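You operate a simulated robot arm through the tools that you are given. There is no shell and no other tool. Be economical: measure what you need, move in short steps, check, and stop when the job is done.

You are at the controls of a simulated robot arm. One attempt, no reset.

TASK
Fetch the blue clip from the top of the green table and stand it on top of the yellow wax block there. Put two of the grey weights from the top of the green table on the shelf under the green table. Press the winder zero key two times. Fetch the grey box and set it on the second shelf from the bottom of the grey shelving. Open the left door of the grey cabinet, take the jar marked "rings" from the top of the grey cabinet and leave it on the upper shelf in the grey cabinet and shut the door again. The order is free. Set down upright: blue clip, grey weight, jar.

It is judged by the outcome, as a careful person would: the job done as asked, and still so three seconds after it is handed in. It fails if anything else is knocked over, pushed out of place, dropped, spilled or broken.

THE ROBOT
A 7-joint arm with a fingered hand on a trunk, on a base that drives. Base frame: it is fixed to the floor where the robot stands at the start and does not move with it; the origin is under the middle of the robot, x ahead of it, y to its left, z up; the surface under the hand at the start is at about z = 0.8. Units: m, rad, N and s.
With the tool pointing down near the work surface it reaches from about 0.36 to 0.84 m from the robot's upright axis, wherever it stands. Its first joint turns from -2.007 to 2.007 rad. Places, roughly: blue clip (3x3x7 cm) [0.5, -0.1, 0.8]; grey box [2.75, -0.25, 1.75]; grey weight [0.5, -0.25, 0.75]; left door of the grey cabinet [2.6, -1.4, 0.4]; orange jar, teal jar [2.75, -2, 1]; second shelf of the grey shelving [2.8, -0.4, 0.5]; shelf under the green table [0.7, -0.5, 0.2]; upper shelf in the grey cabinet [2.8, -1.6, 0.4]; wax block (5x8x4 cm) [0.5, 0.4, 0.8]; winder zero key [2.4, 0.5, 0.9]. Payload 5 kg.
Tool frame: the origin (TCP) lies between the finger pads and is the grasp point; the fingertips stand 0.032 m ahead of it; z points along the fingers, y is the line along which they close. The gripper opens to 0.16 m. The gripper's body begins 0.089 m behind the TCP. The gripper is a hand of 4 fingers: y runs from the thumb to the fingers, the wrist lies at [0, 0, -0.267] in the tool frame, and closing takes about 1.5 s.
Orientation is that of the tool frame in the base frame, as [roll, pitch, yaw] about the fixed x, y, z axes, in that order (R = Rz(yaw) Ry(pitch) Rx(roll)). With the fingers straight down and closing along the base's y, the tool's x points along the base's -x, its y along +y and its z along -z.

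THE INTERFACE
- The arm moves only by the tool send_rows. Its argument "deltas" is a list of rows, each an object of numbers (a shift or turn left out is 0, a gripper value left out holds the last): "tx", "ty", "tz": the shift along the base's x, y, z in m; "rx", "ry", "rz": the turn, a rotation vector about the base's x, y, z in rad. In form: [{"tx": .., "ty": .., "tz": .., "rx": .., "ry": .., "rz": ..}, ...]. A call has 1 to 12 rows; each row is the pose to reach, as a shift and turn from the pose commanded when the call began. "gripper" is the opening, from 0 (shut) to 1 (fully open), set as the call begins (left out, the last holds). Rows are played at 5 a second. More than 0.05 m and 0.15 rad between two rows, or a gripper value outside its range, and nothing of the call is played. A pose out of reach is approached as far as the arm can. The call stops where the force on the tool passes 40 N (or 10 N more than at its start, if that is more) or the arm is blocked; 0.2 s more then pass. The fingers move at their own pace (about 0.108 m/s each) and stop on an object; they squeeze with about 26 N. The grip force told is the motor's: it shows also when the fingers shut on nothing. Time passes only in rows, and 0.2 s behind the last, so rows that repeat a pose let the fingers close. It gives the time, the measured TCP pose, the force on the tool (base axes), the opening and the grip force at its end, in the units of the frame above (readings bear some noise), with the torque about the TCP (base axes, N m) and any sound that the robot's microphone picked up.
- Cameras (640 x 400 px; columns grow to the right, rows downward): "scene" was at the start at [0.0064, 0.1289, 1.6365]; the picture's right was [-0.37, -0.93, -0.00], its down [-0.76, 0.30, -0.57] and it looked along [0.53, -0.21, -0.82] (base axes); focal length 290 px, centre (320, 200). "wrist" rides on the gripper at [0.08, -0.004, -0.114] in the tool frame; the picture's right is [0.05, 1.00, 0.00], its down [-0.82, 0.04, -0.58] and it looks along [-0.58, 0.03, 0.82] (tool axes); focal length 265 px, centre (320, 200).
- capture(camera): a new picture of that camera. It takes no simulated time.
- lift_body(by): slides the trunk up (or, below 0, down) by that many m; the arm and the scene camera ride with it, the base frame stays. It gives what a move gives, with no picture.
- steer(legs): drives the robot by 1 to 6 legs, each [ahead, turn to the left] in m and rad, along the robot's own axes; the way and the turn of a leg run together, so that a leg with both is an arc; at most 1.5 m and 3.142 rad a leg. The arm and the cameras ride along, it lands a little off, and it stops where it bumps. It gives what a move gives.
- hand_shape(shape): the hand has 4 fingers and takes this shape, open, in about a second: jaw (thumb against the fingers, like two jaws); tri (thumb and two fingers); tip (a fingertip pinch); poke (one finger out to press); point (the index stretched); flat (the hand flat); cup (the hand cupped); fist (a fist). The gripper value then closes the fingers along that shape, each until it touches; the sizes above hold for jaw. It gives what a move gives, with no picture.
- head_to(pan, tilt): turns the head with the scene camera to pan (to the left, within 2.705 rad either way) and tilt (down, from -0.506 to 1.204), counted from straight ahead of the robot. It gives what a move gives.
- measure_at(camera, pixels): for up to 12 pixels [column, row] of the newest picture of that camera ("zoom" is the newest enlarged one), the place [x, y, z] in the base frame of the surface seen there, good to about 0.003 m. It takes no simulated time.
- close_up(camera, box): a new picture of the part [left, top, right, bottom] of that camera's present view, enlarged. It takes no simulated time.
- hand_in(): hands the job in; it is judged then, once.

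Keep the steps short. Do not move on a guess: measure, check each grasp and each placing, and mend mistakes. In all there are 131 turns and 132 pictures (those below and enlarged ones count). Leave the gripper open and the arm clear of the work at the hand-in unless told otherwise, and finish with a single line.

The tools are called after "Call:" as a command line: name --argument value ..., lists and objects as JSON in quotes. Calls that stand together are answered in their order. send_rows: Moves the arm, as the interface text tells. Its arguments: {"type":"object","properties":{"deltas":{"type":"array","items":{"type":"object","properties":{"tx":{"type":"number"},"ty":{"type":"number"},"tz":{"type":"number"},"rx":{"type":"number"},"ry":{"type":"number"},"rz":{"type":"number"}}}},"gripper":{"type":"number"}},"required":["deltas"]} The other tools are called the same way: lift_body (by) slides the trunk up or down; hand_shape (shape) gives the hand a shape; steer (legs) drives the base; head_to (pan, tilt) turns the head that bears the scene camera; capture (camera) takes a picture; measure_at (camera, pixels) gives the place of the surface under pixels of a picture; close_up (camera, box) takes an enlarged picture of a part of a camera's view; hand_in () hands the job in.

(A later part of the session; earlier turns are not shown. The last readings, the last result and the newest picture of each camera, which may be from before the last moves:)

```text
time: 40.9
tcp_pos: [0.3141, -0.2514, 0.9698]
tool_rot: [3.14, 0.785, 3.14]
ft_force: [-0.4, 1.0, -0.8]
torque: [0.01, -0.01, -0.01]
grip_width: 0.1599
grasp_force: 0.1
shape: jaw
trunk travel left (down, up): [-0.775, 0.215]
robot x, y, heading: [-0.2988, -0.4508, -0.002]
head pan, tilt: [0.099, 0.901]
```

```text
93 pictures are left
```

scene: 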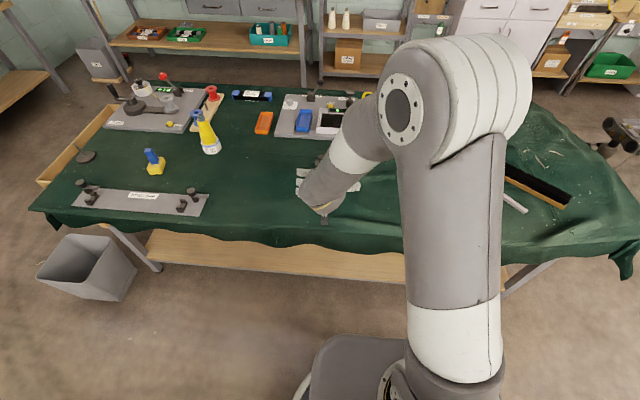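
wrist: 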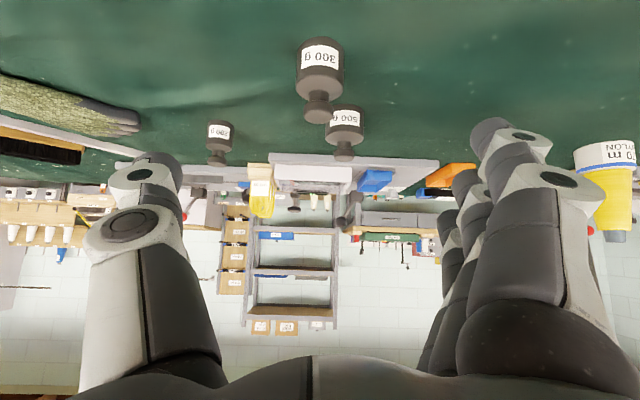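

With 45° the lower finger would keep the grip too high on the weight, so I reduce the tilt to about 0.5 rad, align behind the weight, and measure the elbow position for later clearance.

Call:
measure_at --camera "scene" --pixels '[[398, 108], [470, 50], [440, 200], [450, 290], [330, 180], [400, 60]]'

Call:
send_rows --deltas '[{"ry": 0.1, "tx": 0.02}, {"ry": 0.2, "tx": 0.04}, {"ry": 0.285, "tx": 0.046, "tz": -0.012}, {"ry": 0.285, "tx": 0.046, "tz": -0.012}]'

Call:
capture --camera "wrist"

```text
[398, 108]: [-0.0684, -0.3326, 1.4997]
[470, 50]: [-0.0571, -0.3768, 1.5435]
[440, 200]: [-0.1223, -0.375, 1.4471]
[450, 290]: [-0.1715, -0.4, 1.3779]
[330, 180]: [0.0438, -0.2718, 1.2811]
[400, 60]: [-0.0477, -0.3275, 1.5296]
```

```text
time: 41.9
tcp_pos: [0.3602, -0.2516, 0.9573]
tool_rot: [3.139, 0.5, 3.139]
ft_force: [0.4, 1.1, 0.2]
torque: [0.01, -0.02, 0.02]
grip_width: 0.1601
grasp_force: 0.1
shape: jaw
trunk travel left (down, up): [-0.775, 0.215]
robot x, y, heading: [-0.2969, -0.4493, -0.002]
head pan, tilt: [0.099, 0.901]
```

```text
92 pictures are left
```

wrist: 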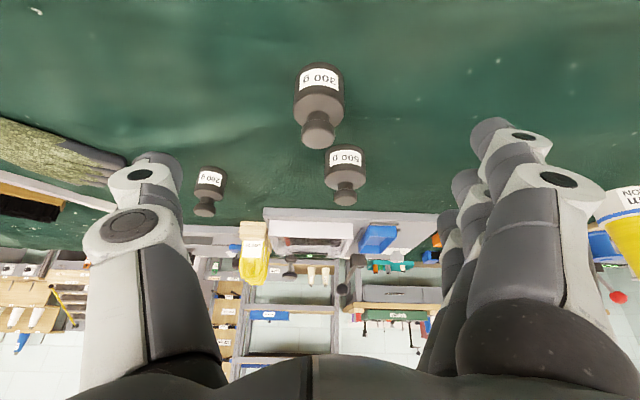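

Aligned. Advancing along the fingers to the 300 g weight.

Call:
send_rows --deltas '[{"tx": 0.015, "tz": -0.027}, {"tx": 0.03, "tz": -0.055}, {"tx": 0.045, "tz": -0.08}, {"tx": 0.053, "tz": -0.095}, {"tx": 0.058, "tz": -0.104}, {"tx": 0.058, "tz": -0.104}]'

Call:
capture --camera "wrist"

```text
time: 43.3
tcp_pos: [0.4181, -0.2525, 0.8524]
tool_rot: [-3.141, 0.5, 3.138]
ft_force: [-0.2, 0.2, 0.1]
torque: [-0.01, 0.05, 0.03]
grip_width: 0.1596
grasp_force: 0.1
shape: jaw
trunk travel left (down, up): [-0.775, 0.215]
robot x, y, heading: [-0.2947, -0.4514, -0.001]
head pan, tilt: [0.099, 0.901]
```

```text
91 pictures are left
```

wrist: 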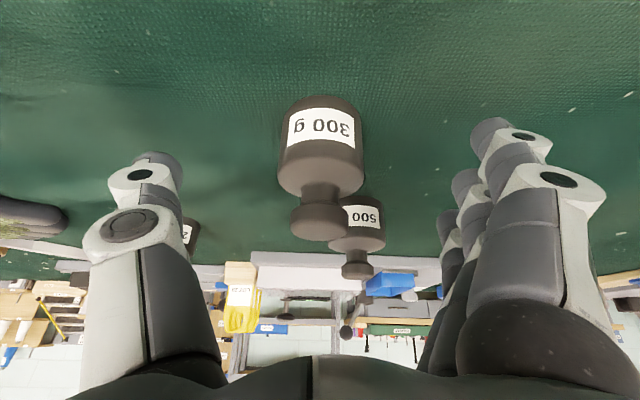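

Well aligned; closing.

Call:
send_rows --deltas '[{}, {}, {}, {}, {}, {}, {}, {}]' --gripper 0

Call:
capture --camera "wrist"

```text
time: 45.1
tcp_pos: [0.4179, -0.2533, 0.853]
tool_rot: [3.141, 0.499, 3.139]
ft_force: [0.3, -2.5, 1.0]
torque: [-0.01, 0.0, 0.02]
grip_width: 0.0285
grasp_force: 25.7
shape: jaw
trunk travel left (down, up): [-0.775, 0.215]
robot x, y, heading: [-0.3019, -0.4533, -0.002]
head pan, tilt: [0.099, 0.901]
```

```text
90 pictures are left
```

wrist: 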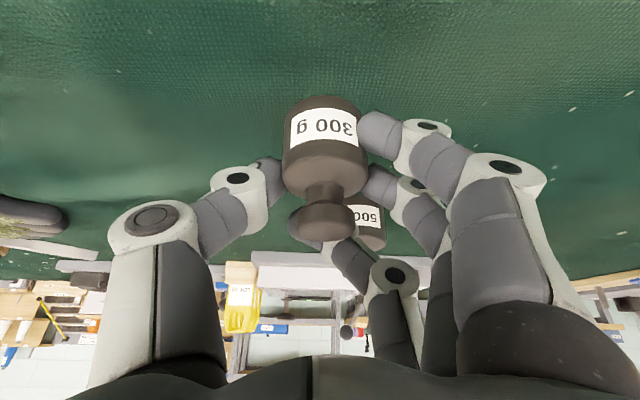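

Good grip on the body: thumb, index and middle. Lifting a little and checking.

Call:
send_rows --deltas '[{"tz": 0.03}, {"tz": 0.06}, {"tz": 0.1}, {"tz": 0.14}, {"tz": 0.14}]'

Call:
close_up --camera "wrist" --box '[240, 60, 440, 260]'

Call:
measure_at --camera "zoom" --pixels '[[260, 310], [330, 310], [300, 290], [300, 335], [255, 185], [255, 75], [200, 135], [365, 185], [310, 70]]'

```text
time: 46.3
tcp_pos: [0.419, -0.2527, 0.9912]
tool_rot: [-3.14, 0.5, 3.139]
ft_force: [0.4, 0.3, -2.9]
torque: [-0.01, 0.0, -0.01]
grip_width: 0.0279
grasp_force: 25.7
shape: jaw
trunk travel left (down, up): [-0.775, 0.215]
robot x, y, heading: [-0.2966, -0.4525, -0.003]
head pan, tilt: [0.099, 0.901]
```

```text
2.00 times, centred on (340, 160) of wrist
```

zoom: 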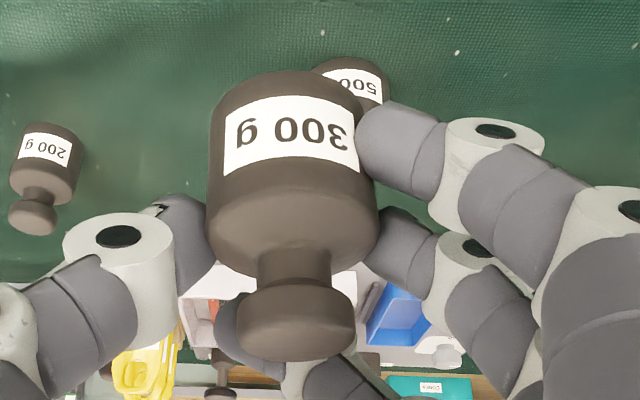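

```text
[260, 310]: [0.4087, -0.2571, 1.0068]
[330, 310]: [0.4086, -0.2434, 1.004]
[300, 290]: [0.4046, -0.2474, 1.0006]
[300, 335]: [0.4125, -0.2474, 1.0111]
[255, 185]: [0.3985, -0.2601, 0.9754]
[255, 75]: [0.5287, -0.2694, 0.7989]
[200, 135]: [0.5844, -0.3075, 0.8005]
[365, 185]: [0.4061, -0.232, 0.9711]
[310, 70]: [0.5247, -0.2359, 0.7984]
```

Weight held and nearly upright, 2.9 N on the tool. I back away, lower the trunk, and look at the shelf.

Call:
steer --legs '[[-0.6, 0]]'

Call:
lift_body --by -0.68

Call:
head_to --pan 0.1 --tilt 0.55

Call:
capture --camera "scene"

Call:
capture --camera "wrist"

```text
time: 49.7
tcp_pos: [-0.179, -0.2579, 0.9913]
tool_rot: [-3.141, 0.5, 3.128]
ft_force: [-0.5, 0.7, -2.7]
torque: [0.0, -0.02, 0.01]
grip_width: 0.028
grasp_force: 25.9
shape: jaw
trunk travel left (down, up): [-0.775, 0.215]
robot x, y, heading: [-0.8983, -0.4435, -0.013]
head pan, tilt: [0.099, 0.901]
```

```text
refused: -0.68 is not a number from -0.4 to 0.4
```

```text
time: 50.6
tcp_pos: [-0.1792, -0.2585, 0.992]
tool_rot: [3.141, 0.5, 3.128]
ft_force: [-1.1, -0.1, -2.2]
torque: [-0.03, 0.03, -0.02]
grip_width: 0.0279
grasp_force: 26.1
shape: jaw
trunk travel left (down, up): [-0.775, 0.215]
robot x, y, heading: [-0.9033, -0.4475, -0.016]
head pan, tilt: [0.099, 0.55]
```

```text
88 pictures are left
```

scene: 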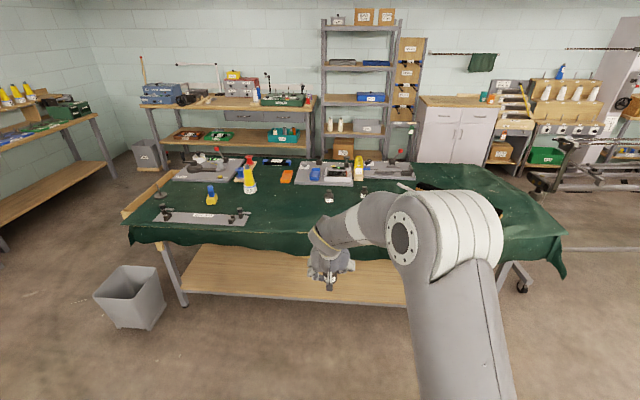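

```text
87 pictures are left
```

wrist: 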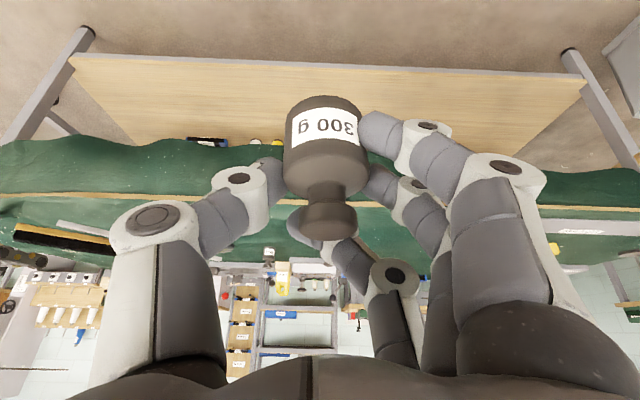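

The front of the shelf is empty. Lowering the trunk in two steps.

Call:
lift_body --by -0.4

Call:
lift_body --by -0.28

Call:
capture --camera "wrist"

Call:
capture --camera "scene"

```text
time: 54.4
tcp_pos: [-0.1783, -0.2577, 0.5909]
tool_rot: [3.141, 0.499, 3.126]
ft_force: [0.3, 0.9, -2.6]
torque: [-0.03, 0.02, 0.0]
grip_width: 0.0281
grasp_force: 25.8
shape: jaw
trunk travel left (down, up): [-0.375, 0.615]
robot x, y, heading: [-0.8948, -0.445, -0.014]
head pan, tilt: [0.099, 0.55]
```

```text
time: 57.2
tcp_pos: [-0.1787, -0.2576, 0.311]
tool_rot: [-3.14, 0.499, 3.128]
ft_force: [-0.2, 0.0, -3.5]
torque: [-0.04, 0.0, 0.01]
grip_width: 0.0284
grasp_force: 25.9
shape: jaw
trunk travel left (down, up): [-0.095, 0.895]
robot x, y, heading: [-0.8988, -0.4458, -0.017]
head pan, tilt: [0.099, 0.55]
```

```text
86 pictures are left
```

wrist: 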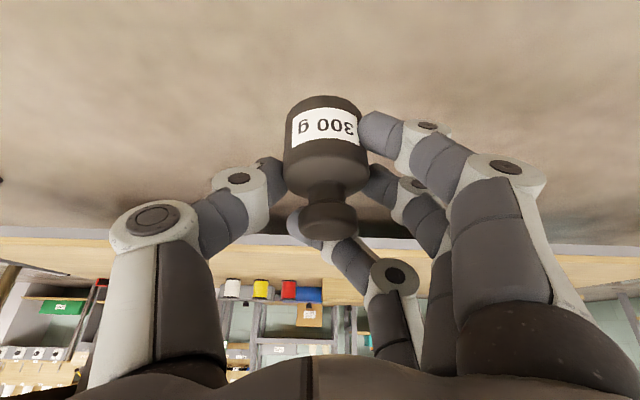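

```text
85 pictures are left
```

scene: 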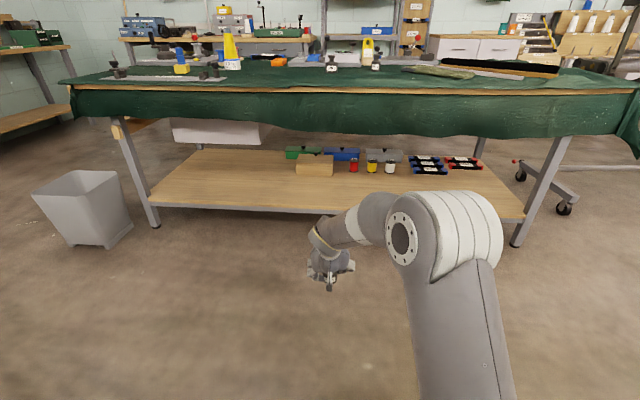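

Now the shelf content is visible: cans, a box and clamps in the back row. I measure how near they come and the cloth's lower edge.

Call:
measure_at --camera "scene" --pixels '[[353, 171], [372, 171], [390, 172], [316, 175], [429, 173], [300, 120], [360, 125], [420, 133], [330, 205], [400, 212], [330, 90]]'

```text
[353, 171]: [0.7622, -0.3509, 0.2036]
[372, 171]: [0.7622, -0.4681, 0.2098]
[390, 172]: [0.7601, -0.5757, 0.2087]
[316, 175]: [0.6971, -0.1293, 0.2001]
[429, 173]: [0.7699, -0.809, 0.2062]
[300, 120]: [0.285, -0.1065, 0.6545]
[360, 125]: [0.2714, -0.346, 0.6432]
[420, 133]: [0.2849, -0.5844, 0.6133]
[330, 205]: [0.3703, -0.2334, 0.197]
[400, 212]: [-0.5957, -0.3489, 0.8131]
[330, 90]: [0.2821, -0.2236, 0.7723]
```

Space is free up to x≈0.69; the cloth edge is at z≈0.645 there. Driving forward 0.48 m.

Call:
steer --legs '[[0.48, 0.015]]'

Call:
capture --camera "scene"

```text
time: 60.1
tcp_pos: [0.2949, -0.2443, 0.3116]
tool_rot: [3.141, 0.5, -3.135]
ft_force: [0.3, 0.4, -2.5]
torque: [0.01, -0.02, 0.03]
grip_width: 0.0283
grasp_force: 25.9
shape: jaw
trunk travel left (down, up): [-0.095, 0.895]
robot x, y, heading: [-0.4228, -0.4471, 0.008]
head pan, tilt: [0.099, 0.55]
```

```text
84 pictures are left
```

scene: 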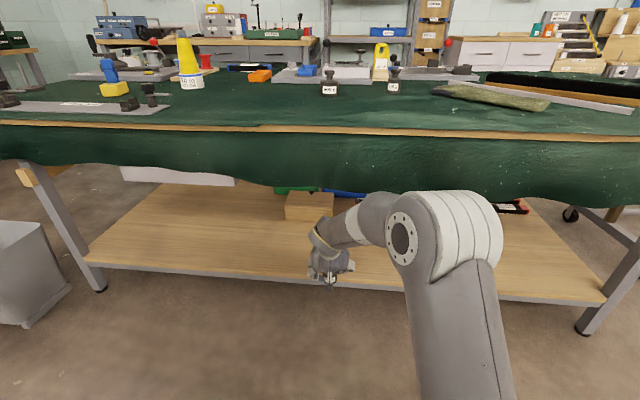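

Lower slightly first (bottom ~1.5 cm above shelf level), then go in under the cloth.

Call:
send_rows --deltas '[{"tz": -0.02}, {"tz": -0.042}, {"tz": -0.042, "tx": 0.035}, {"tz": -0.042, "tx": 0.07}, {"tz": -0.042, "tx": 0.105}, {"tz": -0.042, "tx": 0.13}, {"tz": -0.042, "tx": 0.13}]'

Call:
capture --camera "scene"

Call:
capture --camera "wrist"

```text
time: 61.7
tcp_pos: [0.4258, -0.2459, 0.2699]
tool_rot: [3.14, 0.5, -3.136]
ft_force: [-0.4, -0.5, -2.5]
torque: [-0.04, 0.02, -0.01]
grip_width: 0.0283
grasp_force: 26.0
shape: jaw
trunk travel left (down, up): [-0.095, 0.895]
robot x, y, heading: [-0.4197, -0.4482, 0.009]
head pan, tilt: [0.099, 0.55]
```

```text
83 pictures are left
```

scene: 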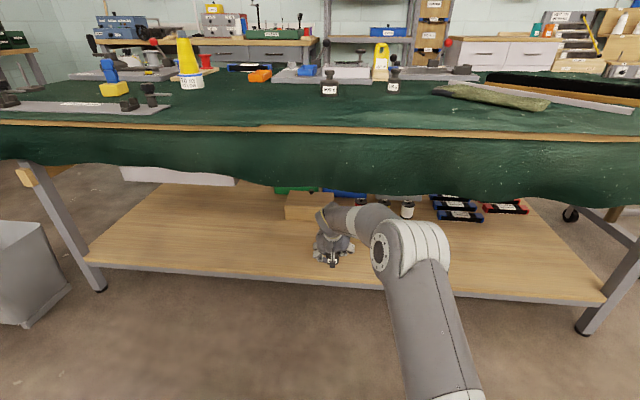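

```text
82 pictures are left
```

wrist: 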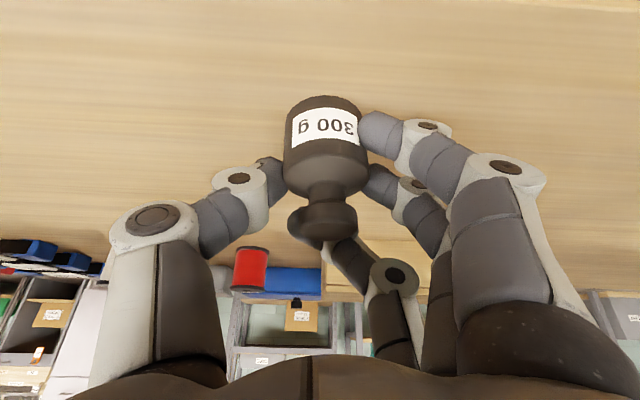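

Inside with clearance. Lowering until contact.

Call:
send_rows --deltas '[{"tz": -0.006}, {"tz": -0.011}, {"tz": -0.014}, {"tz": -0.017}, {"tz": -0.017}]'

```text
time: 62.9
tcp_pos: [0.4263, -0.2447, 0.2521]
tool_rot: [-3.141, 0.5, -3.136]
ft_force: [-0.5, 0.2, -1.2]
torque: [0.04, 0.05, 0.0]
grip_width: 0.0278
grasp_force: 25.9
shape: jaw
trunk travel left (down, up): [-0.095, 0.895]
robot x, y, heading: [-0.4237, -0.4485, 0.005]
head pan, tilt: [0.099, 0.55]
```

Contact begins (-2.5 → -1.2 N). Two millimetres more, then open partly.

Call:
send_rows --deltas '[{"tz": -0.002}, {"tz": -0.003}, {"tz": -0.003}]'

Call:
send_rows --deltas '[{}, {}, {}, {}]' --gripper 0.45

Call:
capture --camera "wrist"

```text
time: 63.7
tcp_pos: [0.4252, -0.245, 0.2529]
tool_rot: [3.141, 0.502, -3.136]
ft_force: [1.8, -1.5, 10.4]
torque: [0.28, 0.06, 0.02]
grip_width: 0.0279
grasp_force: 26.3
shape: jaw
trunk travel left (down, up): [-0.095, 0.895]
robot x, y, heading: [-0.4188, -0.447, 0.007]
head pan, tilt: [0.099, 0.55]
```

```text
time: 64.7
tcp_pos: [0.425, -0.2449, 0.2494]
tool_rot: [-3.141, 0.5, -3.135]
ft_force: [0.1, 0.1, 0.9]
torque: [-0.02, 0.0, 0.03]
grip_width: 0.0711
grasp_force: 0.1
shape: jaw
trunk travel left (down, up): [-0.095, 0.895]
robot x, y, heading: [-0.4204, -0.4496, 0.007]
head pan, tilt: [0.099, 0.55]
```

```text
81 pictures are left
```

wrist: 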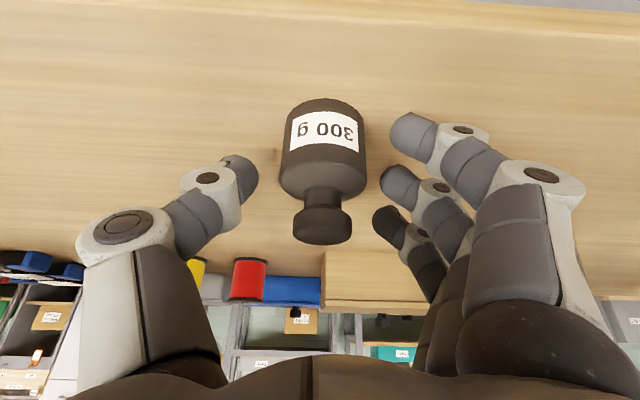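

It stands. Open fully and withdraw straight back with a small lift.

Call:
send_rows --deltas '[{"tz": 0.005}, {"tz": 0.01}, {"tz": 0.012}, {"tz": 0.015, "tx": -0.04}, {"tz": 0.02, "tx": -0.08}, {"tz": 0.025, "tx": -0.12}, {"tz": 0.03, "tx": -0.15}, {"tz": 0.03, "tx": -0.15}]' --gripper 1

Call:
close_up --camera "wrist" --box '[220, 60, 420, 260]'

```text
time: 66.5
tcp_pos: [0.2755, -0.2451, 0.2799]
tool_rot: [3.141, 0.499, -3.136]
ft_force: [0.2, -0.9, 0.0]
torque: [0.01, 0.02, -0.03]
grip_width: 0.1599
grasp_force: 0.1
shape: jaw
trunk travel left (down, up): [-0.095, 0.895]
robot x, y, heading: [-0.4202, -0.4457, 0.006]
head pan, tilt: [0.099, 0.55]
```

```text
2.00 times, centred on (320, 160) of wrist
```

zoom: 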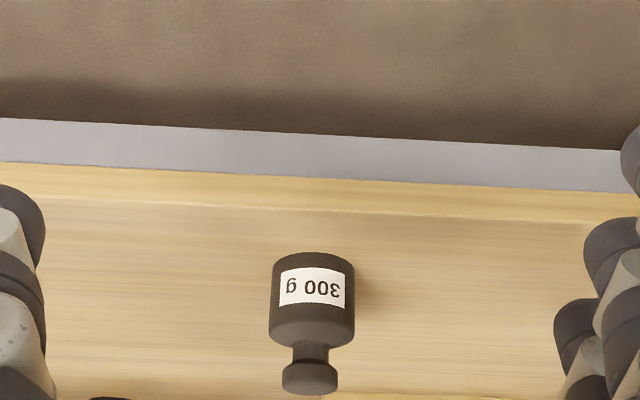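

Upright. Back away, raise the trunk, and return for the 500 g weight.

Call:
steer --legs '[[-0.45, -0.007]]'

Call:
lift_body --by 0.4

Call:
lift_body --by 0.28

Call:
steer --legs '[[0.57, 0]]'

Call:
capture --camera "wrist"

```text
time: 69.2
tcp_pos: [-0.1803, -0.2487, 0.279]
tool_rot: [-3.14, 0.498, -3.137]
ft_force: [0.2, -0.7, 0.0]
torque: [0.03, 0.01, 0.0]
grip_width: 0.1599
grasp_force: 0.0
shape: jaw
trunk travel left (down, up): [-0.095, 0.895]
robot x, y, heading: [-0.8755, -0.4494, 0.006]
head pan, tilt: [0.099, 0.55]
```

```text
time: 73.0
tcp_pos: [-0.1801, -0.2488, 0.6778]
tool_rot: [-3.141, 0.499, -3.138]
ft_force: [-0.4, 0.3, -0.5]
torque: [0.0, 0.01, 0.0]
grip_width: 0.1599
grasp_force: 0.0
shape: jaw
trunk travel left (down, up): [-0.495, 0.495]
robot x, y, heading: [-0.8742, -0.4503, -0.002]
head pan, tilt: [0.099, 0.55]
```

```text
time: 75.9
tcp_pos: [-0.1799, -0.2497, 0.9596]
tool_rot: [-3.141, 0.499, -3.137]
ft_force: [-0.2, 0.4, 0.9]
torque: [0.0, -0.02, -0.01]
grip_width: 0.1599
grasp_force: 0.0
shape: jaw
trunk travel left (down, up): [-0.775, 0.215]
robot x, y, heading: [-0.8754, -0.4513, 0.003]
head pan, tilt: [0.099, 0.55]
```

```text
time: 79.2
tcp_pos: [0.3944, -0.2429, 0.9578]
tool_rot: [-3.141, 0.499, -3.133]
ft_force: [0.8, -0.3, -0.7]
torque: [0.0, 0.05, 0.02]
grip_width: 0.1598
grasp_force: 0.0
shape: jaw
trunk travel left (down, up): [-0.775, 0.215]
robot x, y, heading: [-0.3003, -0.4487, 0.012]
head pan, tilt: [0.099, 0.55]
```

```text
79 pictures are left
```

wrist: 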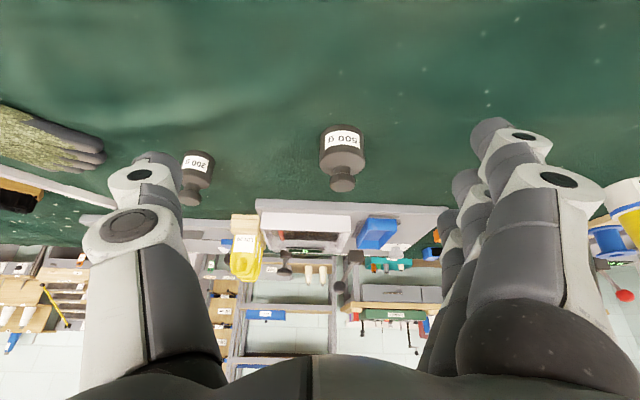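

I check the plate edge behind the weight and the weight itself before advancing.

Call:
measure_at --camera "wrist" --pixels '[[300, 200], [400, 207], [342, 160], [342, 183], [322, 145], [364, 145], [300, 207], [235, 216]]'

```text
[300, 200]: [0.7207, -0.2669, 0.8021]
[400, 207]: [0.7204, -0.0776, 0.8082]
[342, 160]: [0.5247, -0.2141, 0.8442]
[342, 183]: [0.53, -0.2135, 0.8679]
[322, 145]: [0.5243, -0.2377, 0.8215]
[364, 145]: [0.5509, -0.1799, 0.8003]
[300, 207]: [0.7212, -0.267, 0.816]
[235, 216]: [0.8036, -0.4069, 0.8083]
```

Plate starts at x 0.72, so there's room. Advancing to (0.532,-0.214,0.853).

Call:
send_rows --deltas '[{"tx": 0.04, "ty": 0.015}, {"tx": 0.08, "ty": 0.029}, {"tx": 0.095, "ty": 0.029, "tz": -0.027}, {"tx": 0.11, "ty": 0.029, "tz": -0.055}, {"tx": 0.125, "ty": 0.029, "tz": -0.08}, {"tx": 0.132, "ty": 0.029, "tz": -0.095}, {"tx": 0.1376, "ty": 0.029, "tz": -0.105}, {"tx": 0.1376, "ty": 0.029, "tz": -0.105}]'

Call:
capture --camera "wrist"

```text
time: 81.0
tcp_pos: [0.5321, -0.2145, 0.8546]
tool_rot: [3.141, 0.499, -3.134]
ft_force: [0.1, 0.2, -0.7]
torque: [0.03, 0.0, 0.04]
grip_width: 0.16
grasp_force: 0.1
shape: jaw
trunk travel left (down, up): [-0.775, 0.215]
robot x, y, heading: [-0.2996, -0.4519, 0.003]
head pan, tilt: [0.099, 0.55]
```

```text
78 pictures are left
```

wrist: 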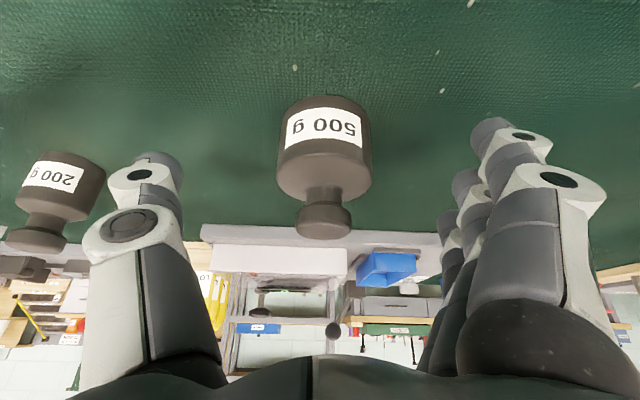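

Aligned as before. Close, then lift 0.14.

Call:
send_rows --deltas '[{}, {}, {}, {}, {}, {}, {}, {}]' --gripper 0

Call:
send_rows --deltas '[{"tz": 0.03}, {"tz": 0.06}, {"tz": 0.1}, {"tz": 0.137}, {"tz": 0.137}]'

Call:
close_up --camera "wrist" --box '[240, 60, 440, 260]'

```text
time: 82.8
tcp_pos: [0.5316, -0.2157, 0.8543]
tool_rot: [-3.141, 0.499, -3.135]
ft_force: [-0.1, -1.6, 0.0]
torque: [-0.01, 0.09, 0.01]
grip_width: 0.0339
grasp_force: 26.0
shape: jaw
trunk travel left (down, up): [-0.775, 0.215]
robot x, y, heading: [-0.3023, -0.4457, 0.011]
head pan, tilt: [0.099, 0.55]
```

```text
time: 84.0
tcp_pos: [0.5321, -0.2129, 0.9895]
tool_rot: [-3.141, 0.499, -3.134]
ft_force: [-0.3, -0.8, -4.1]
torque: [-0.04, 0.01, 0.01]
grip_width: 0.0337
grasp_force: 26.3
shape: jaw
trunk travel left (down, up): [-0.775, 0.215]
robot x, y, heading: [-0.2995, -0.4466, 0.002]
head pan, tilt: [0.099, 0.55]
```

```text
2.00 times, centred on (340, 160) of wrist
```

zoom: 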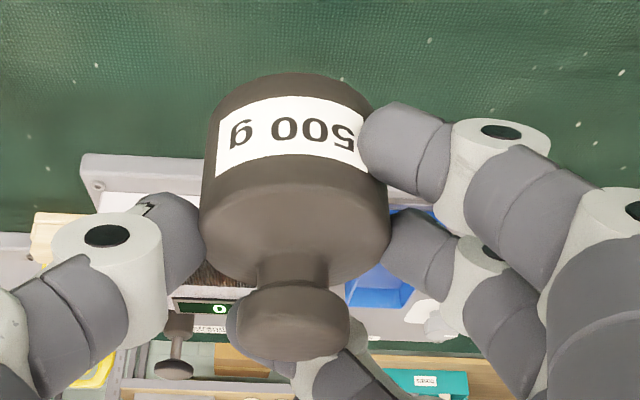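

500 g held upright. Back away, shift the hand right (to land at y≈-0.42), lower.

Call:
steer --legs '[[-0.65, -0.003]]'

Call:
send_rows --deltas '[{"tx": -0.03, "ty": -0.03}, {"tx": -0.06, "ty": -0.06}, {"tx": -0.09, "ty": -0.09}, {"tx": -0.12, "ty": -0.12}, {"tx": -0.12, "ty": -0.16}, {"tx": -0.12, "ty": -0.2}, {"tx": -0.12, "ty": -0.2}]'

Call:
lift_body --by -0.4

Call:
lift_body --by -0.28

Call:
capture --camera "scene"

```text
time: 87.5
tcp_pos: [-0.1137, -0.2173, 0.99]
tool_rot: [-3.14, 0.498, -3.133]
ft_force: [-0.8, 0.0, -5.2]
torque: [-0.05, 0.01, 0.02]
grip_width: 0.0337
grasp_force: 25.8
shape: jaw
trunk travel left (down, up): [-0.775, 0.215]
robot x, y, heading: [-0.9497, -0.4515, 0.009]
head pan, tilt: [0.099, 0.55]
```

```text
time: 89.2
tcp_pos: [-0.234, -0.4131, 0.9886]
tool_rot: [-3.14, 0.499, -3.133]
ft_force: [0.3, 0.4, -5.9]
torque: [0.0, 0.03, 0.02]
grip_width: 0.0335
grasp_force: 25.8
shape: jaw
trunk travel left (down, up): [-0.775, 0.215]
robot x, y, heading: [-0.947, -0.4511, 0.009]
head pan, tilt: [0.099, 0.55]
```

```text
time: 93.0
tcp_pos: [-0.2341, -0.4145, 0.5882]
tool_rot: [-3.141, 0.5, -3.133]
ft_force: [0.2, -0.4, -4.8]
torque: [0.01, 0.04, 0.0]
grip_width: 0.0333
grasp_force: 26.0
shape: jaw
trunk travel left (down, up): [-0.375, 0.615]
robot x, y, heading: [-0.944, -0.4566, 0.007]
head pan, tilt: [0.099, 0.55]
```

```text
time: 95.8
tcp_pos: [-0.2344, -0.4133, 0.3089]
tool_rot: [3.141, 0.499, -3.134]
ft_force: [0.0, 0.4, -4.5]
torque: [-0.02, 0.02, 0.01]
grip_width: 0.0336
grasp_force: 25.7
shape: jaw
trunk travel left (down, up): [-0.095, 0.895]
robot x, y, heading: [-0.9472, -0.4552, 0.007]
head pan, tilt: [0.099, 0.55]
```

```text
76 pictures are left
```

scene: 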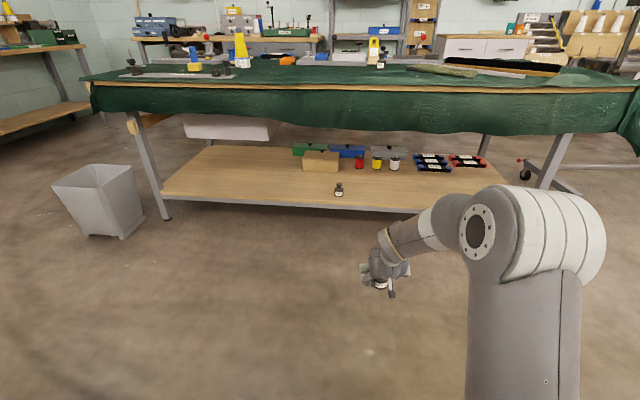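

The 300 g stands well. Driving forward 0.53, then in under the cloth as before.

Call:
steer --legs '[[0.53, -0.007]]'

Call:
capture --camera "scene"

```text
time: 98.9
tcp_pos: [0.2993, -0.4226, 0.3081]
tool_rot: [3.141, 0.499, 3.135]
ft_force: [0.9, -0.4, -5.3]
torque: [-0.01, 0.07, 0.05]
grip_width: 0.0332
grasp_force: 25.4
shape: jaw
trunk travel left (down, up): [-0.095, 0.895]
robot x, y, heading: [-0.4173, -0.4503, -0.008]
head pan, tilt: [0.099, 0.55]
```

```text
75 pictures are left
```

scene: 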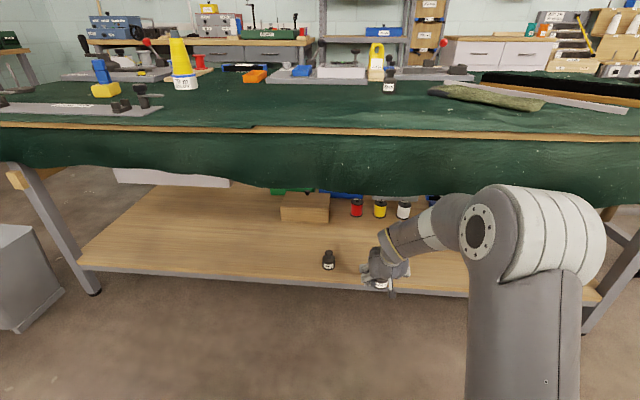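

Going in, then down to contact height.

Call:
send_rows --deltas '[{"tz": -0.02}, {"tz": -0.038}, {"tz": -0.038, "tx": 0.035}, {"tz": -0.038, "tx": 0.07}, {"tz": -0.038, "tx": 0.105}, {"tz": -0.038, "tx": 0.13}, {"tz": -0.045, "tx": 0.13}, {"tz": -0.05, "tx": 0.13}, {"tz": -0.054, "tx": 0.13}, {"tz": -0.054, "tx": 0.13}]'

Call:
capture --camera "wrist"

```text
time: 101.1
tcp_pos: [0.4284, -0.4212, 0.2565]
tool_rot: [3.142, 0.5, 3.137]
ft_force: [1.3, -0.7, -0.1]
torque: [0.01, 0.08, 0.01]
grip_width: 0.0334
grasp_force: 26.6
shape: jaw
trunk travel left (down, up): [-0.095, 0.895]
robot x, y, heading: [-0.4125, -0.4509, -0.006]
head pan, tilt: [0.099, 0.55]
```

```text
74 pictures are left
```

wrist: 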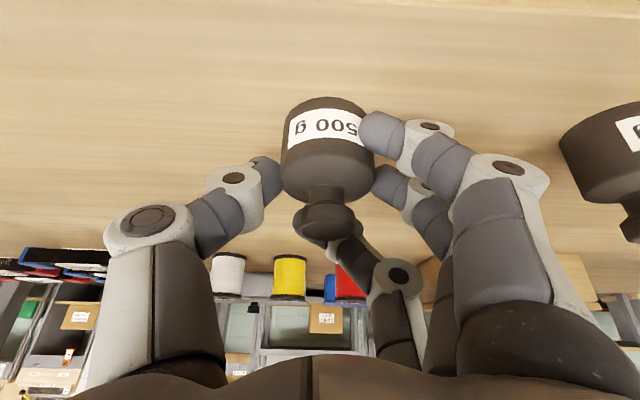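

Contact (≈0 N). 2 mm more, then open only half since the 300 g is to the side.

Call:
send_rows --deltas '[{"tz": -0.001}, {"tz": -0.002}, {"tz": -0.002}]'

Call:
send_rows --deltas '[{}, {}, {}, {}, {}]' --gripper 0.6

Call:
capture --camera "wrist"

```text
time: 101.9
tcp_pos: [0.4293, -0.4212, 0.2544]
tool_rot: [3.141, 0.501, 3.136]
ft_force: [1.4, -0.1, 8.5]
torque: [0.17, 0.17, -0.03]
grip_width: 0.0333
grasp_force: 25.6
shape: jaw
trunk travel left (down, up): [-0.095, 0.895]
robot x, y, heading: [-0.4124, -0.4517, -0.009]
head pan, tilt: [0.099, 0.55]
```

```text
time: 103.1
tcp_pos: [0.429, -0.4225, 0.2531]
tool_rot: [3.141, 0.497, 3.135]
ft_force: [0.3, -0.5, -0.2]
torque: [-0.01, 0.02, -0.04]
grip_width: 0.0956
grasp_force: 0.0
shape: jaw
trunk travel left (down, up): [-0.095, 0.895]
robot x, y, heading: [-0.4135, -0.4504, -0.002]
head pan, tilt: [0.099, 0.55]
```

```text
73 pictures are left
```

wrist: 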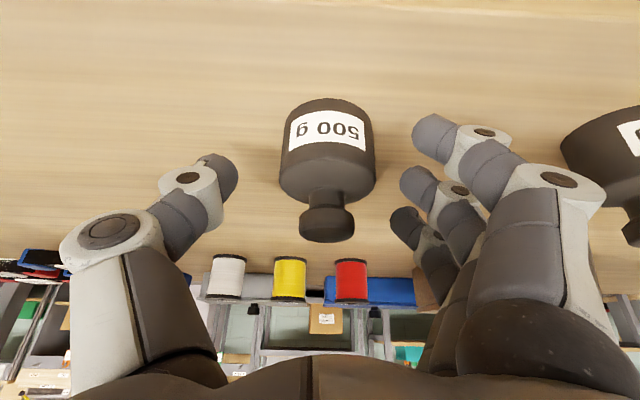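

Standing free. Withdrawing straight back.

Call:
send_rows --deltas '[{"tz": 0.005}, {"tz": 0.01, "tx": -0.02}, {"tz": 0.015, "tx": -0.05}, {"tz": 0.02, "tx": -0.09}, {"tz": 0.025, "tx": -0.13}, {"tz": 0.03, "tx": -0.16}, {"tz": 0.03, "tx": -0.16}]'

Call:
steer --legs '[[-0.5, 0]]'

Call:
lift_body --by 0.4

Call:
close_up --camera "scene" --box '[220, 40, 540, 240]'

```text
time: 104.7
tcp_pos: [0.27, -0.4223, 0.2849]
tool_rot: [3.14, 0.499, 3.136]
ft_force: [0.0, 0.1, -0.3]
torque: [-0.03, -0.03, 0.02]
grip_width: 0.0958
grasp_force: 0.1
shape: jaw
trunk travel left (down, up): [-0.095, 0.895]
robot x, y, heading: [-0.4138, -0.4547, -0.008]
head pan, tilt: [0.099, 0.55]
```

```text
time: 107.7
tcp_pos: [-0.2332, -0.4168, 0.2836]
tool_rot: [-3.14, 0.499, -3.141]
ft_force: [0.3, -0.3, 0.8]
torque: [0.0, -0.02, 0.04]
grip_width: 0.0957
grasp_force: 0.1
shape: jaw
trunk travel left (down, up): [-0.095, 0.895]
robot x, y, heading: [-0.9168, -0.4479, 0.004]
head pan, tilt: [0.099, 0.55]
```

```text
time: 111.5
tcp_pos: [-0.2324, -0.4155, 0.6847]
tool_rot: [3.141, 0.499, -3.141]
ft_force: [0.2, 0.6, -0.2]
torque: [0.0, 0.0, -0.01]
grip_width: 0.096
grasp_force: 0.1
shape: jaw
trunk travel left (down, up): [-0.495, 0.495]
robot x, y, heading: [-0.9168, -0.4505, -0.0]
head pan, tilt: [0.099, 0.55]
```

```text
2.00 times, centred on (380, 140) of scene
```

zoom: 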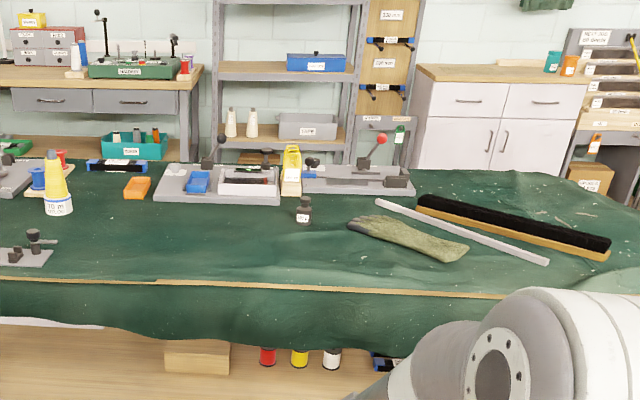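

Table top is intact. I raise the trunk fully back and look to the right for a driving route.

Call:
lift_body --by 0.4

Call:
head_to --pan -0.75 --tilt 0.5

Call:
capture --camera "scene"

Call:
measure_at --camera "scene" --pixels '[[60, 60], [200, 60], [300, 60], [100, 150], [200, 150], [300, 150], [400, 150], [500, 150], [150, 230], [300, 230], [450, 230], [550, 100]]'

```text
time: 115.3
tcp_pos: [-0.2329, -0.4159, 1.0833]
tool_rot: [3.14, 0.498, -3.141]
ft_force: [0.0, -0.5, 0.1]
torque: [0.0, 0.03, -0.02]
grip_width: 0.0956
grasp_force: 0.1
shape: jaw
trunk travel left (down, up): [-0.895, 0.095]
robot x, y, heading: [-0.9147, -0.449, 0.004]
head pan, tilt: [0.099, 0.55]
```

```text
time: 116.5
tcp_pos: [-0.2333, -0.4163, 1.0841]
tool_rot: [-3.141, 0.5, -3.14]
ft_force: [0.6, 0.6, -1.1]
torque: [-0.01, -0.03, 0.02]
grip_width: 0.0957
grasp_force: 0.1
shape: jaw
trunk travel left (down, up): [-0.895, 0.095]
robot x, y, heading: [-0.918, -0.4518, 0.004]
head pan, tilt: [-0.75, 0.499]
```

```text
71 pictures are left
```

scene: 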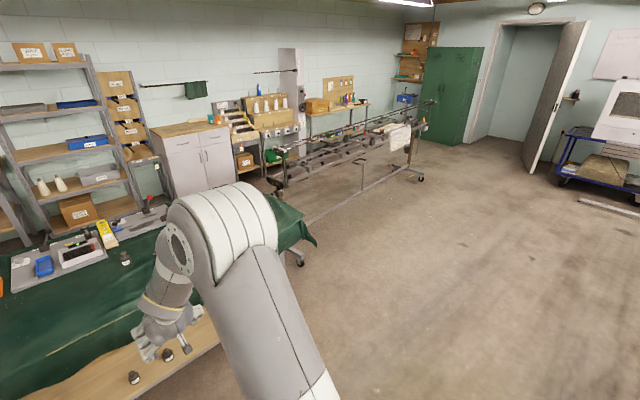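

```text
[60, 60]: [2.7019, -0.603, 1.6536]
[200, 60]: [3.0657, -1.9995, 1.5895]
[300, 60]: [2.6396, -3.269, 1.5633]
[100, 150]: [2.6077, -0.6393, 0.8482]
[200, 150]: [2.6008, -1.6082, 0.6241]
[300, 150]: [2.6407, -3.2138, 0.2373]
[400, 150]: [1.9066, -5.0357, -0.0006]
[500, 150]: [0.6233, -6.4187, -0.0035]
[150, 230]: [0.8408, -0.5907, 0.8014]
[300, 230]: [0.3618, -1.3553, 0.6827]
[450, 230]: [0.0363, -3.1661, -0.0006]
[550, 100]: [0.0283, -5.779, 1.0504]
```

I measure the steel rack's near end and the gap between it and the table.

Call:
measure_at --camera "scene" --pixels '[[277, 186], [310, 218], [290, 180], [360, 188], [420, 180], [300, 258], [295, 195], [250, 170], [430, 105]]'

Call:
close_up --camera "scene" --box '[200, 60, 460, 270]'

```text
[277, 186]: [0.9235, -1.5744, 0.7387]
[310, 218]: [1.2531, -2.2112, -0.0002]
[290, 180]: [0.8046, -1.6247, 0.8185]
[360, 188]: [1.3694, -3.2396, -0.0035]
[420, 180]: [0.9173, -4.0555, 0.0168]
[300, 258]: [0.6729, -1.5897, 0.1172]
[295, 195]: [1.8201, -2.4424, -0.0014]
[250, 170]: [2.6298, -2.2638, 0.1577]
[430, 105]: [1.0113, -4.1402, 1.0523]
```

```text
1.90 times, centred on (330, 165) of scene
```

zoom: 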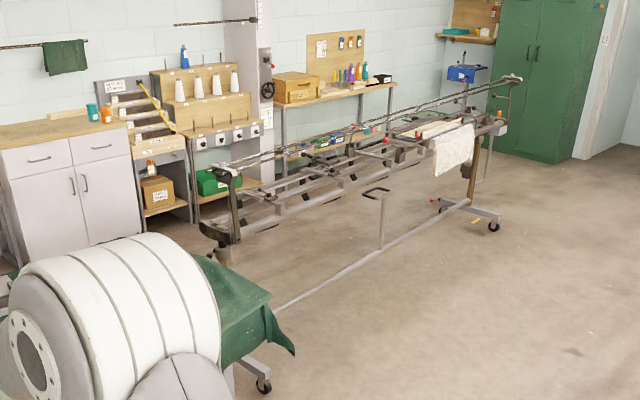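

The rack blocks the right side. I look to the left for a route.

Call:
head_to --pan 0.75 --tilt 0.6

Call:
capture --camera "scene"

Call:
measure_at --camera "scene" --pixels '[[40, 60], [60, 130], [100, 200], [200, 100], [200, 200], [200, 250], [300, 100], [300, 150], [400, 100], [400, 150], [100, 300], [260, 230]]'

```text
time: 118.1
tcp_pos: [-0.232, -0.4166, 1.0848]
tool_rot: [-3.141, 0.5, -3.141]
ft_force: [0.0, -0.4, -0.1]
torque: [0.0, -0.02, -0.03]
grip_width: 0.0958
grasp_force: 0.0
shape: jaw
trunk travel left (down, up): [-0.895, 0.095]
robot x, y, heading: [-0.9152, -0.4525, 0.005]
head pan, tilt: [0.75, 0.6]
```

```text
69 pictures are left
```

scene: 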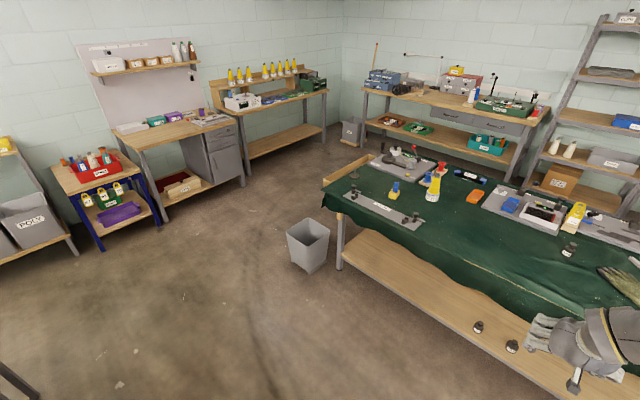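

```text
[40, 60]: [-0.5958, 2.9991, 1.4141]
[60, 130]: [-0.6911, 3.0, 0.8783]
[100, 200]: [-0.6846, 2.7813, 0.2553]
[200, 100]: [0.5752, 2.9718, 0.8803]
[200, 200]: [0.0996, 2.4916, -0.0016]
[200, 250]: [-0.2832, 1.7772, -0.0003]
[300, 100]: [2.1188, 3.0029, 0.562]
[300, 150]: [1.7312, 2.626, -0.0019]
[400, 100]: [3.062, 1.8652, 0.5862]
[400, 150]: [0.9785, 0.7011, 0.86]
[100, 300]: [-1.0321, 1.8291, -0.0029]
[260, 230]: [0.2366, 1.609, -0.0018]
```

The left side is open (floor free between y≈1.1 and 2.5). I untilt the hand and draw it in, then drive around the left.

Call:
send_rows --deltas '[{"ry": 0.1, "tz": 0.02}, {"ry": 0.2, "tz": 0.04, "tx": -0.03}, {"ry": 0.3, "tz": 0.05, "tx": -0.06}, {"ry": 0.4, "tz": 0.05, "tx": -0.1}, {"ry": 0.5, "tz": 0.05, "tx": -0.14}, {"ry": 0.5, "tz": 0.05, "tx": -0.18}, {"ry": 0.5, "tz": 0.05, "tx": -0.2}, {"ry": 0.5, "tz": 0.05, "tx": -0.2}]' --gripper 1

Call:
steer --legs '[[0, 1.245], [1.135, 0], [1.135, 0], [0, -1.25]]'

Call:
head_to --pan 0.0 --tilt 0.5

Call:
capture --camera "scene"

```text
time: 119.9
tcp_pos: [-0.4348, -0.4164, 1.1339]
tool_rot: [3.14, -0.001, -3.141]
ft_force: [-0.6, 0.3, 0.0]
torque: [-0.02, 0.0, 0.0]
grip_width: 0.1599
grasp_force: 0.0
shape: jaw
trunk travel left (down, up): [-0.895, 0.095]
robot x, y, heading: [-0.9183, -0.4477, -0.001]
head pan, tilt: [0.75, 0.6]
```

```text
time: 137.3
tcp_pos: [0.2958, 1.7376, 1.1344]
tool_rot: [3.141, -0.001, 3.138]
ft_force: [0.9, -0.3, -0.5]
torque: [0.03, -0.01, 0.03]
grip_width: 0.1598
grasp_force: 0.0
shape: jaw
trunk travel left (down, up): [-0.895, 0.095]
robot x, y, heading: [-0.1834, 1.6982, -0.007]
head pan, tilt: [0.75, 0.6]
```

```text
time: 138.4
tcp_pos: [0.2955, 1.7364, 1.1343]
tool_rot: [3.14, -0.001, 3.139]
ft_force: [-0.9, -0.5, -0.5]
torque: [-0.01, 0.0, 0.03]
grip_width: 0.1599
grasp_force: 0.0
shape: jaw
trunk travel left (down, up): [-0.895, 0.095]
robot x, y, heading: [-0.185, 1.7041, -0.0]
head pan, tilt: [0.0, 0.499]
```

```text
68 pictures are left
```

scene: 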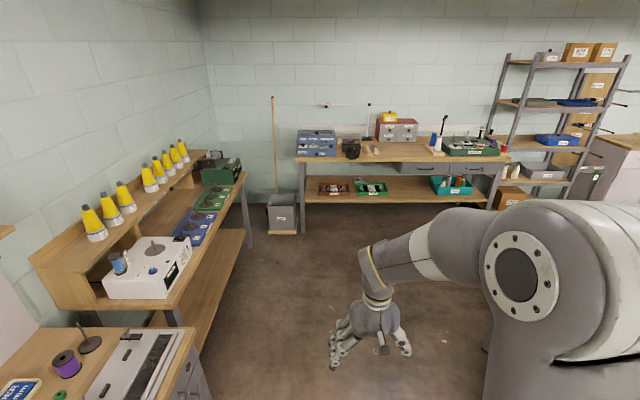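

I measure the back bench's front edge, the left bench's edge and the green device.

Call:
measure_at --camera "scene" --pixels '[[340, 163], [450, 163], [200, 345], [220, 240], [470, 150], [300, 228], [320, 150], [500, 152], [245, 190], [470, 158]]'

Call:
close_up --camera "scene" --box '[280, 90, 520, 210]'

```text
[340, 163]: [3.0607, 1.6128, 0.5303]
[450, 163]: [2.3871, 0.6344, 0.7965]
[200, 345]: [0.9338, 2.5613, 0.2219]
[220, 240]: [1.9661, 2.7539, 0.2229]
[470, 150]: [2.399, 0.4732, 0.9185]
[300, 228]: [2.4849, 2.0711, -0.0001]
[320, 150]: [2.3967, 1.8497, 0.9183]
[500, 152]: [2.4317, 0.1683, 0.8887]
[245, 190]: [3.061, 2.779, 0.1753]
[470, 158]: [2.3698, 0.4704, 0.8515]
```

```text
2.67 times, centred on (400, 150) of scene
```

zoom: 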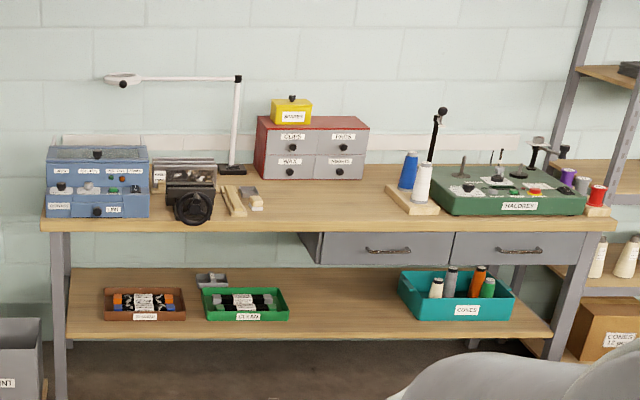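

The bench front is at x≈2.37, aisle is wide. Drive to about (1.7, 0.47) facing the green winder.

Call:
steer --legs '[[0.94, 0], [0.94, 0], [0, -1.571], [1.23, 0], [0, 1.571]]'

Call:
head_to --pan 0.0 --tilt 0.75

Call:
capture --camera "scene"

Call:
capture --camera "wrist"

```text
time: 161.3
tcp_pos: [2.0938, 0.4642, 1.1346]
tool_rot: [3.138, 0.001, 3.108]
ft_force: [-0.2, 0.2, 1.1]
torque: [-0.01, 0.0, -0.01]
grip_width: 0.1596
grasp_force: 0.0
shape: jaw
trunk travel left (down, up): [-0.895, 0.095]
robot x, y, heading: [1.6124, 0.4463, -0.028]
head pan, tilt: [0.0, 0.499]
```

```text
time: 162.0
tcp_pos: [2.0931, 0.4643, 1.1351]
tool_rot: [3.139, 0.0, 3.107]
ft_force: [-0.2, -1.1, 0.6]
torque: [0.03, -0.01, -0.02]
grip_width: 0.1599
grasp_force: 0.1
shape: jaw
trunk travel left (down, up): [-0.895, 0.095]
robot x, y, heading: [1.6099, 0.4464, -0.032]
head pan, tilt: [0.0, 0.75]
```

```text
66 pictures are left
```

scene: 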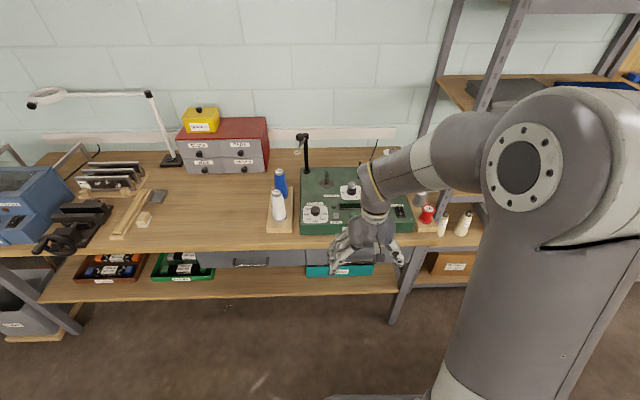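

```text
65 pictures are left
```

wrist: 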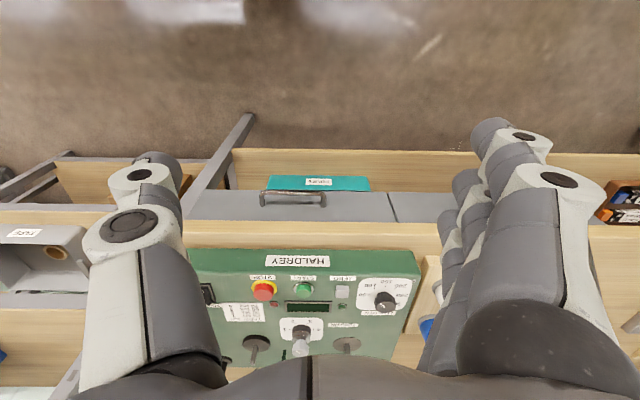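

I see red STOP, green START and a grey key at wrist (342,292). Enlarging to read the label and measure.

Call:
close_up --camera "wrist" --box '[220, 250, 420, 370]'

Call:
measure_at --camera "wrist" --pixels '[[342, 292], [337, 292], [347, 292], [342, 287], [342, 297], [330, 292], [303, 290], [385, 300], [262, 292]]'

```text
3.20 times, centred on (320, 310) of wrist
```

zoom: 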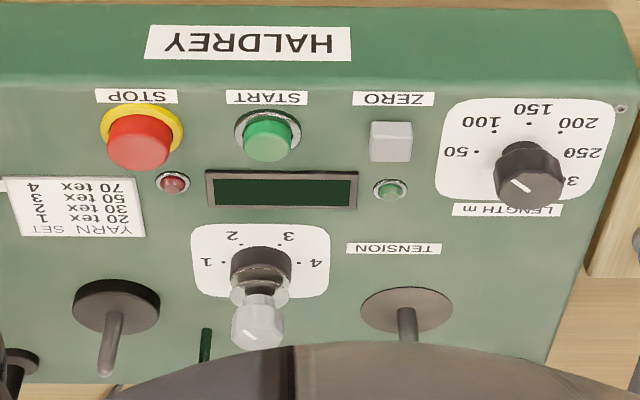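

```text
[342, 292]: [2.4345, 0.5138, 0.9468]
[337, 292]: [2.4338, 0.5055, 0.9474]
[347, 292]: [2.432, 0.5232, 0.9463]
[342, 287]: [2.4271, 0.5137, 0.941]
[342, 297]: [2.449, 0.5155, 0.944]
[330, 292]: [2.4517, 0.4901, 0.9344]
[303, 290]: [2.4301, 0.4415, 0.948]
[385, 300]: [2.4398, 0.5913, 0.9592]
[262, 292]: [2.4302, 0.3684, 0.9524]
```

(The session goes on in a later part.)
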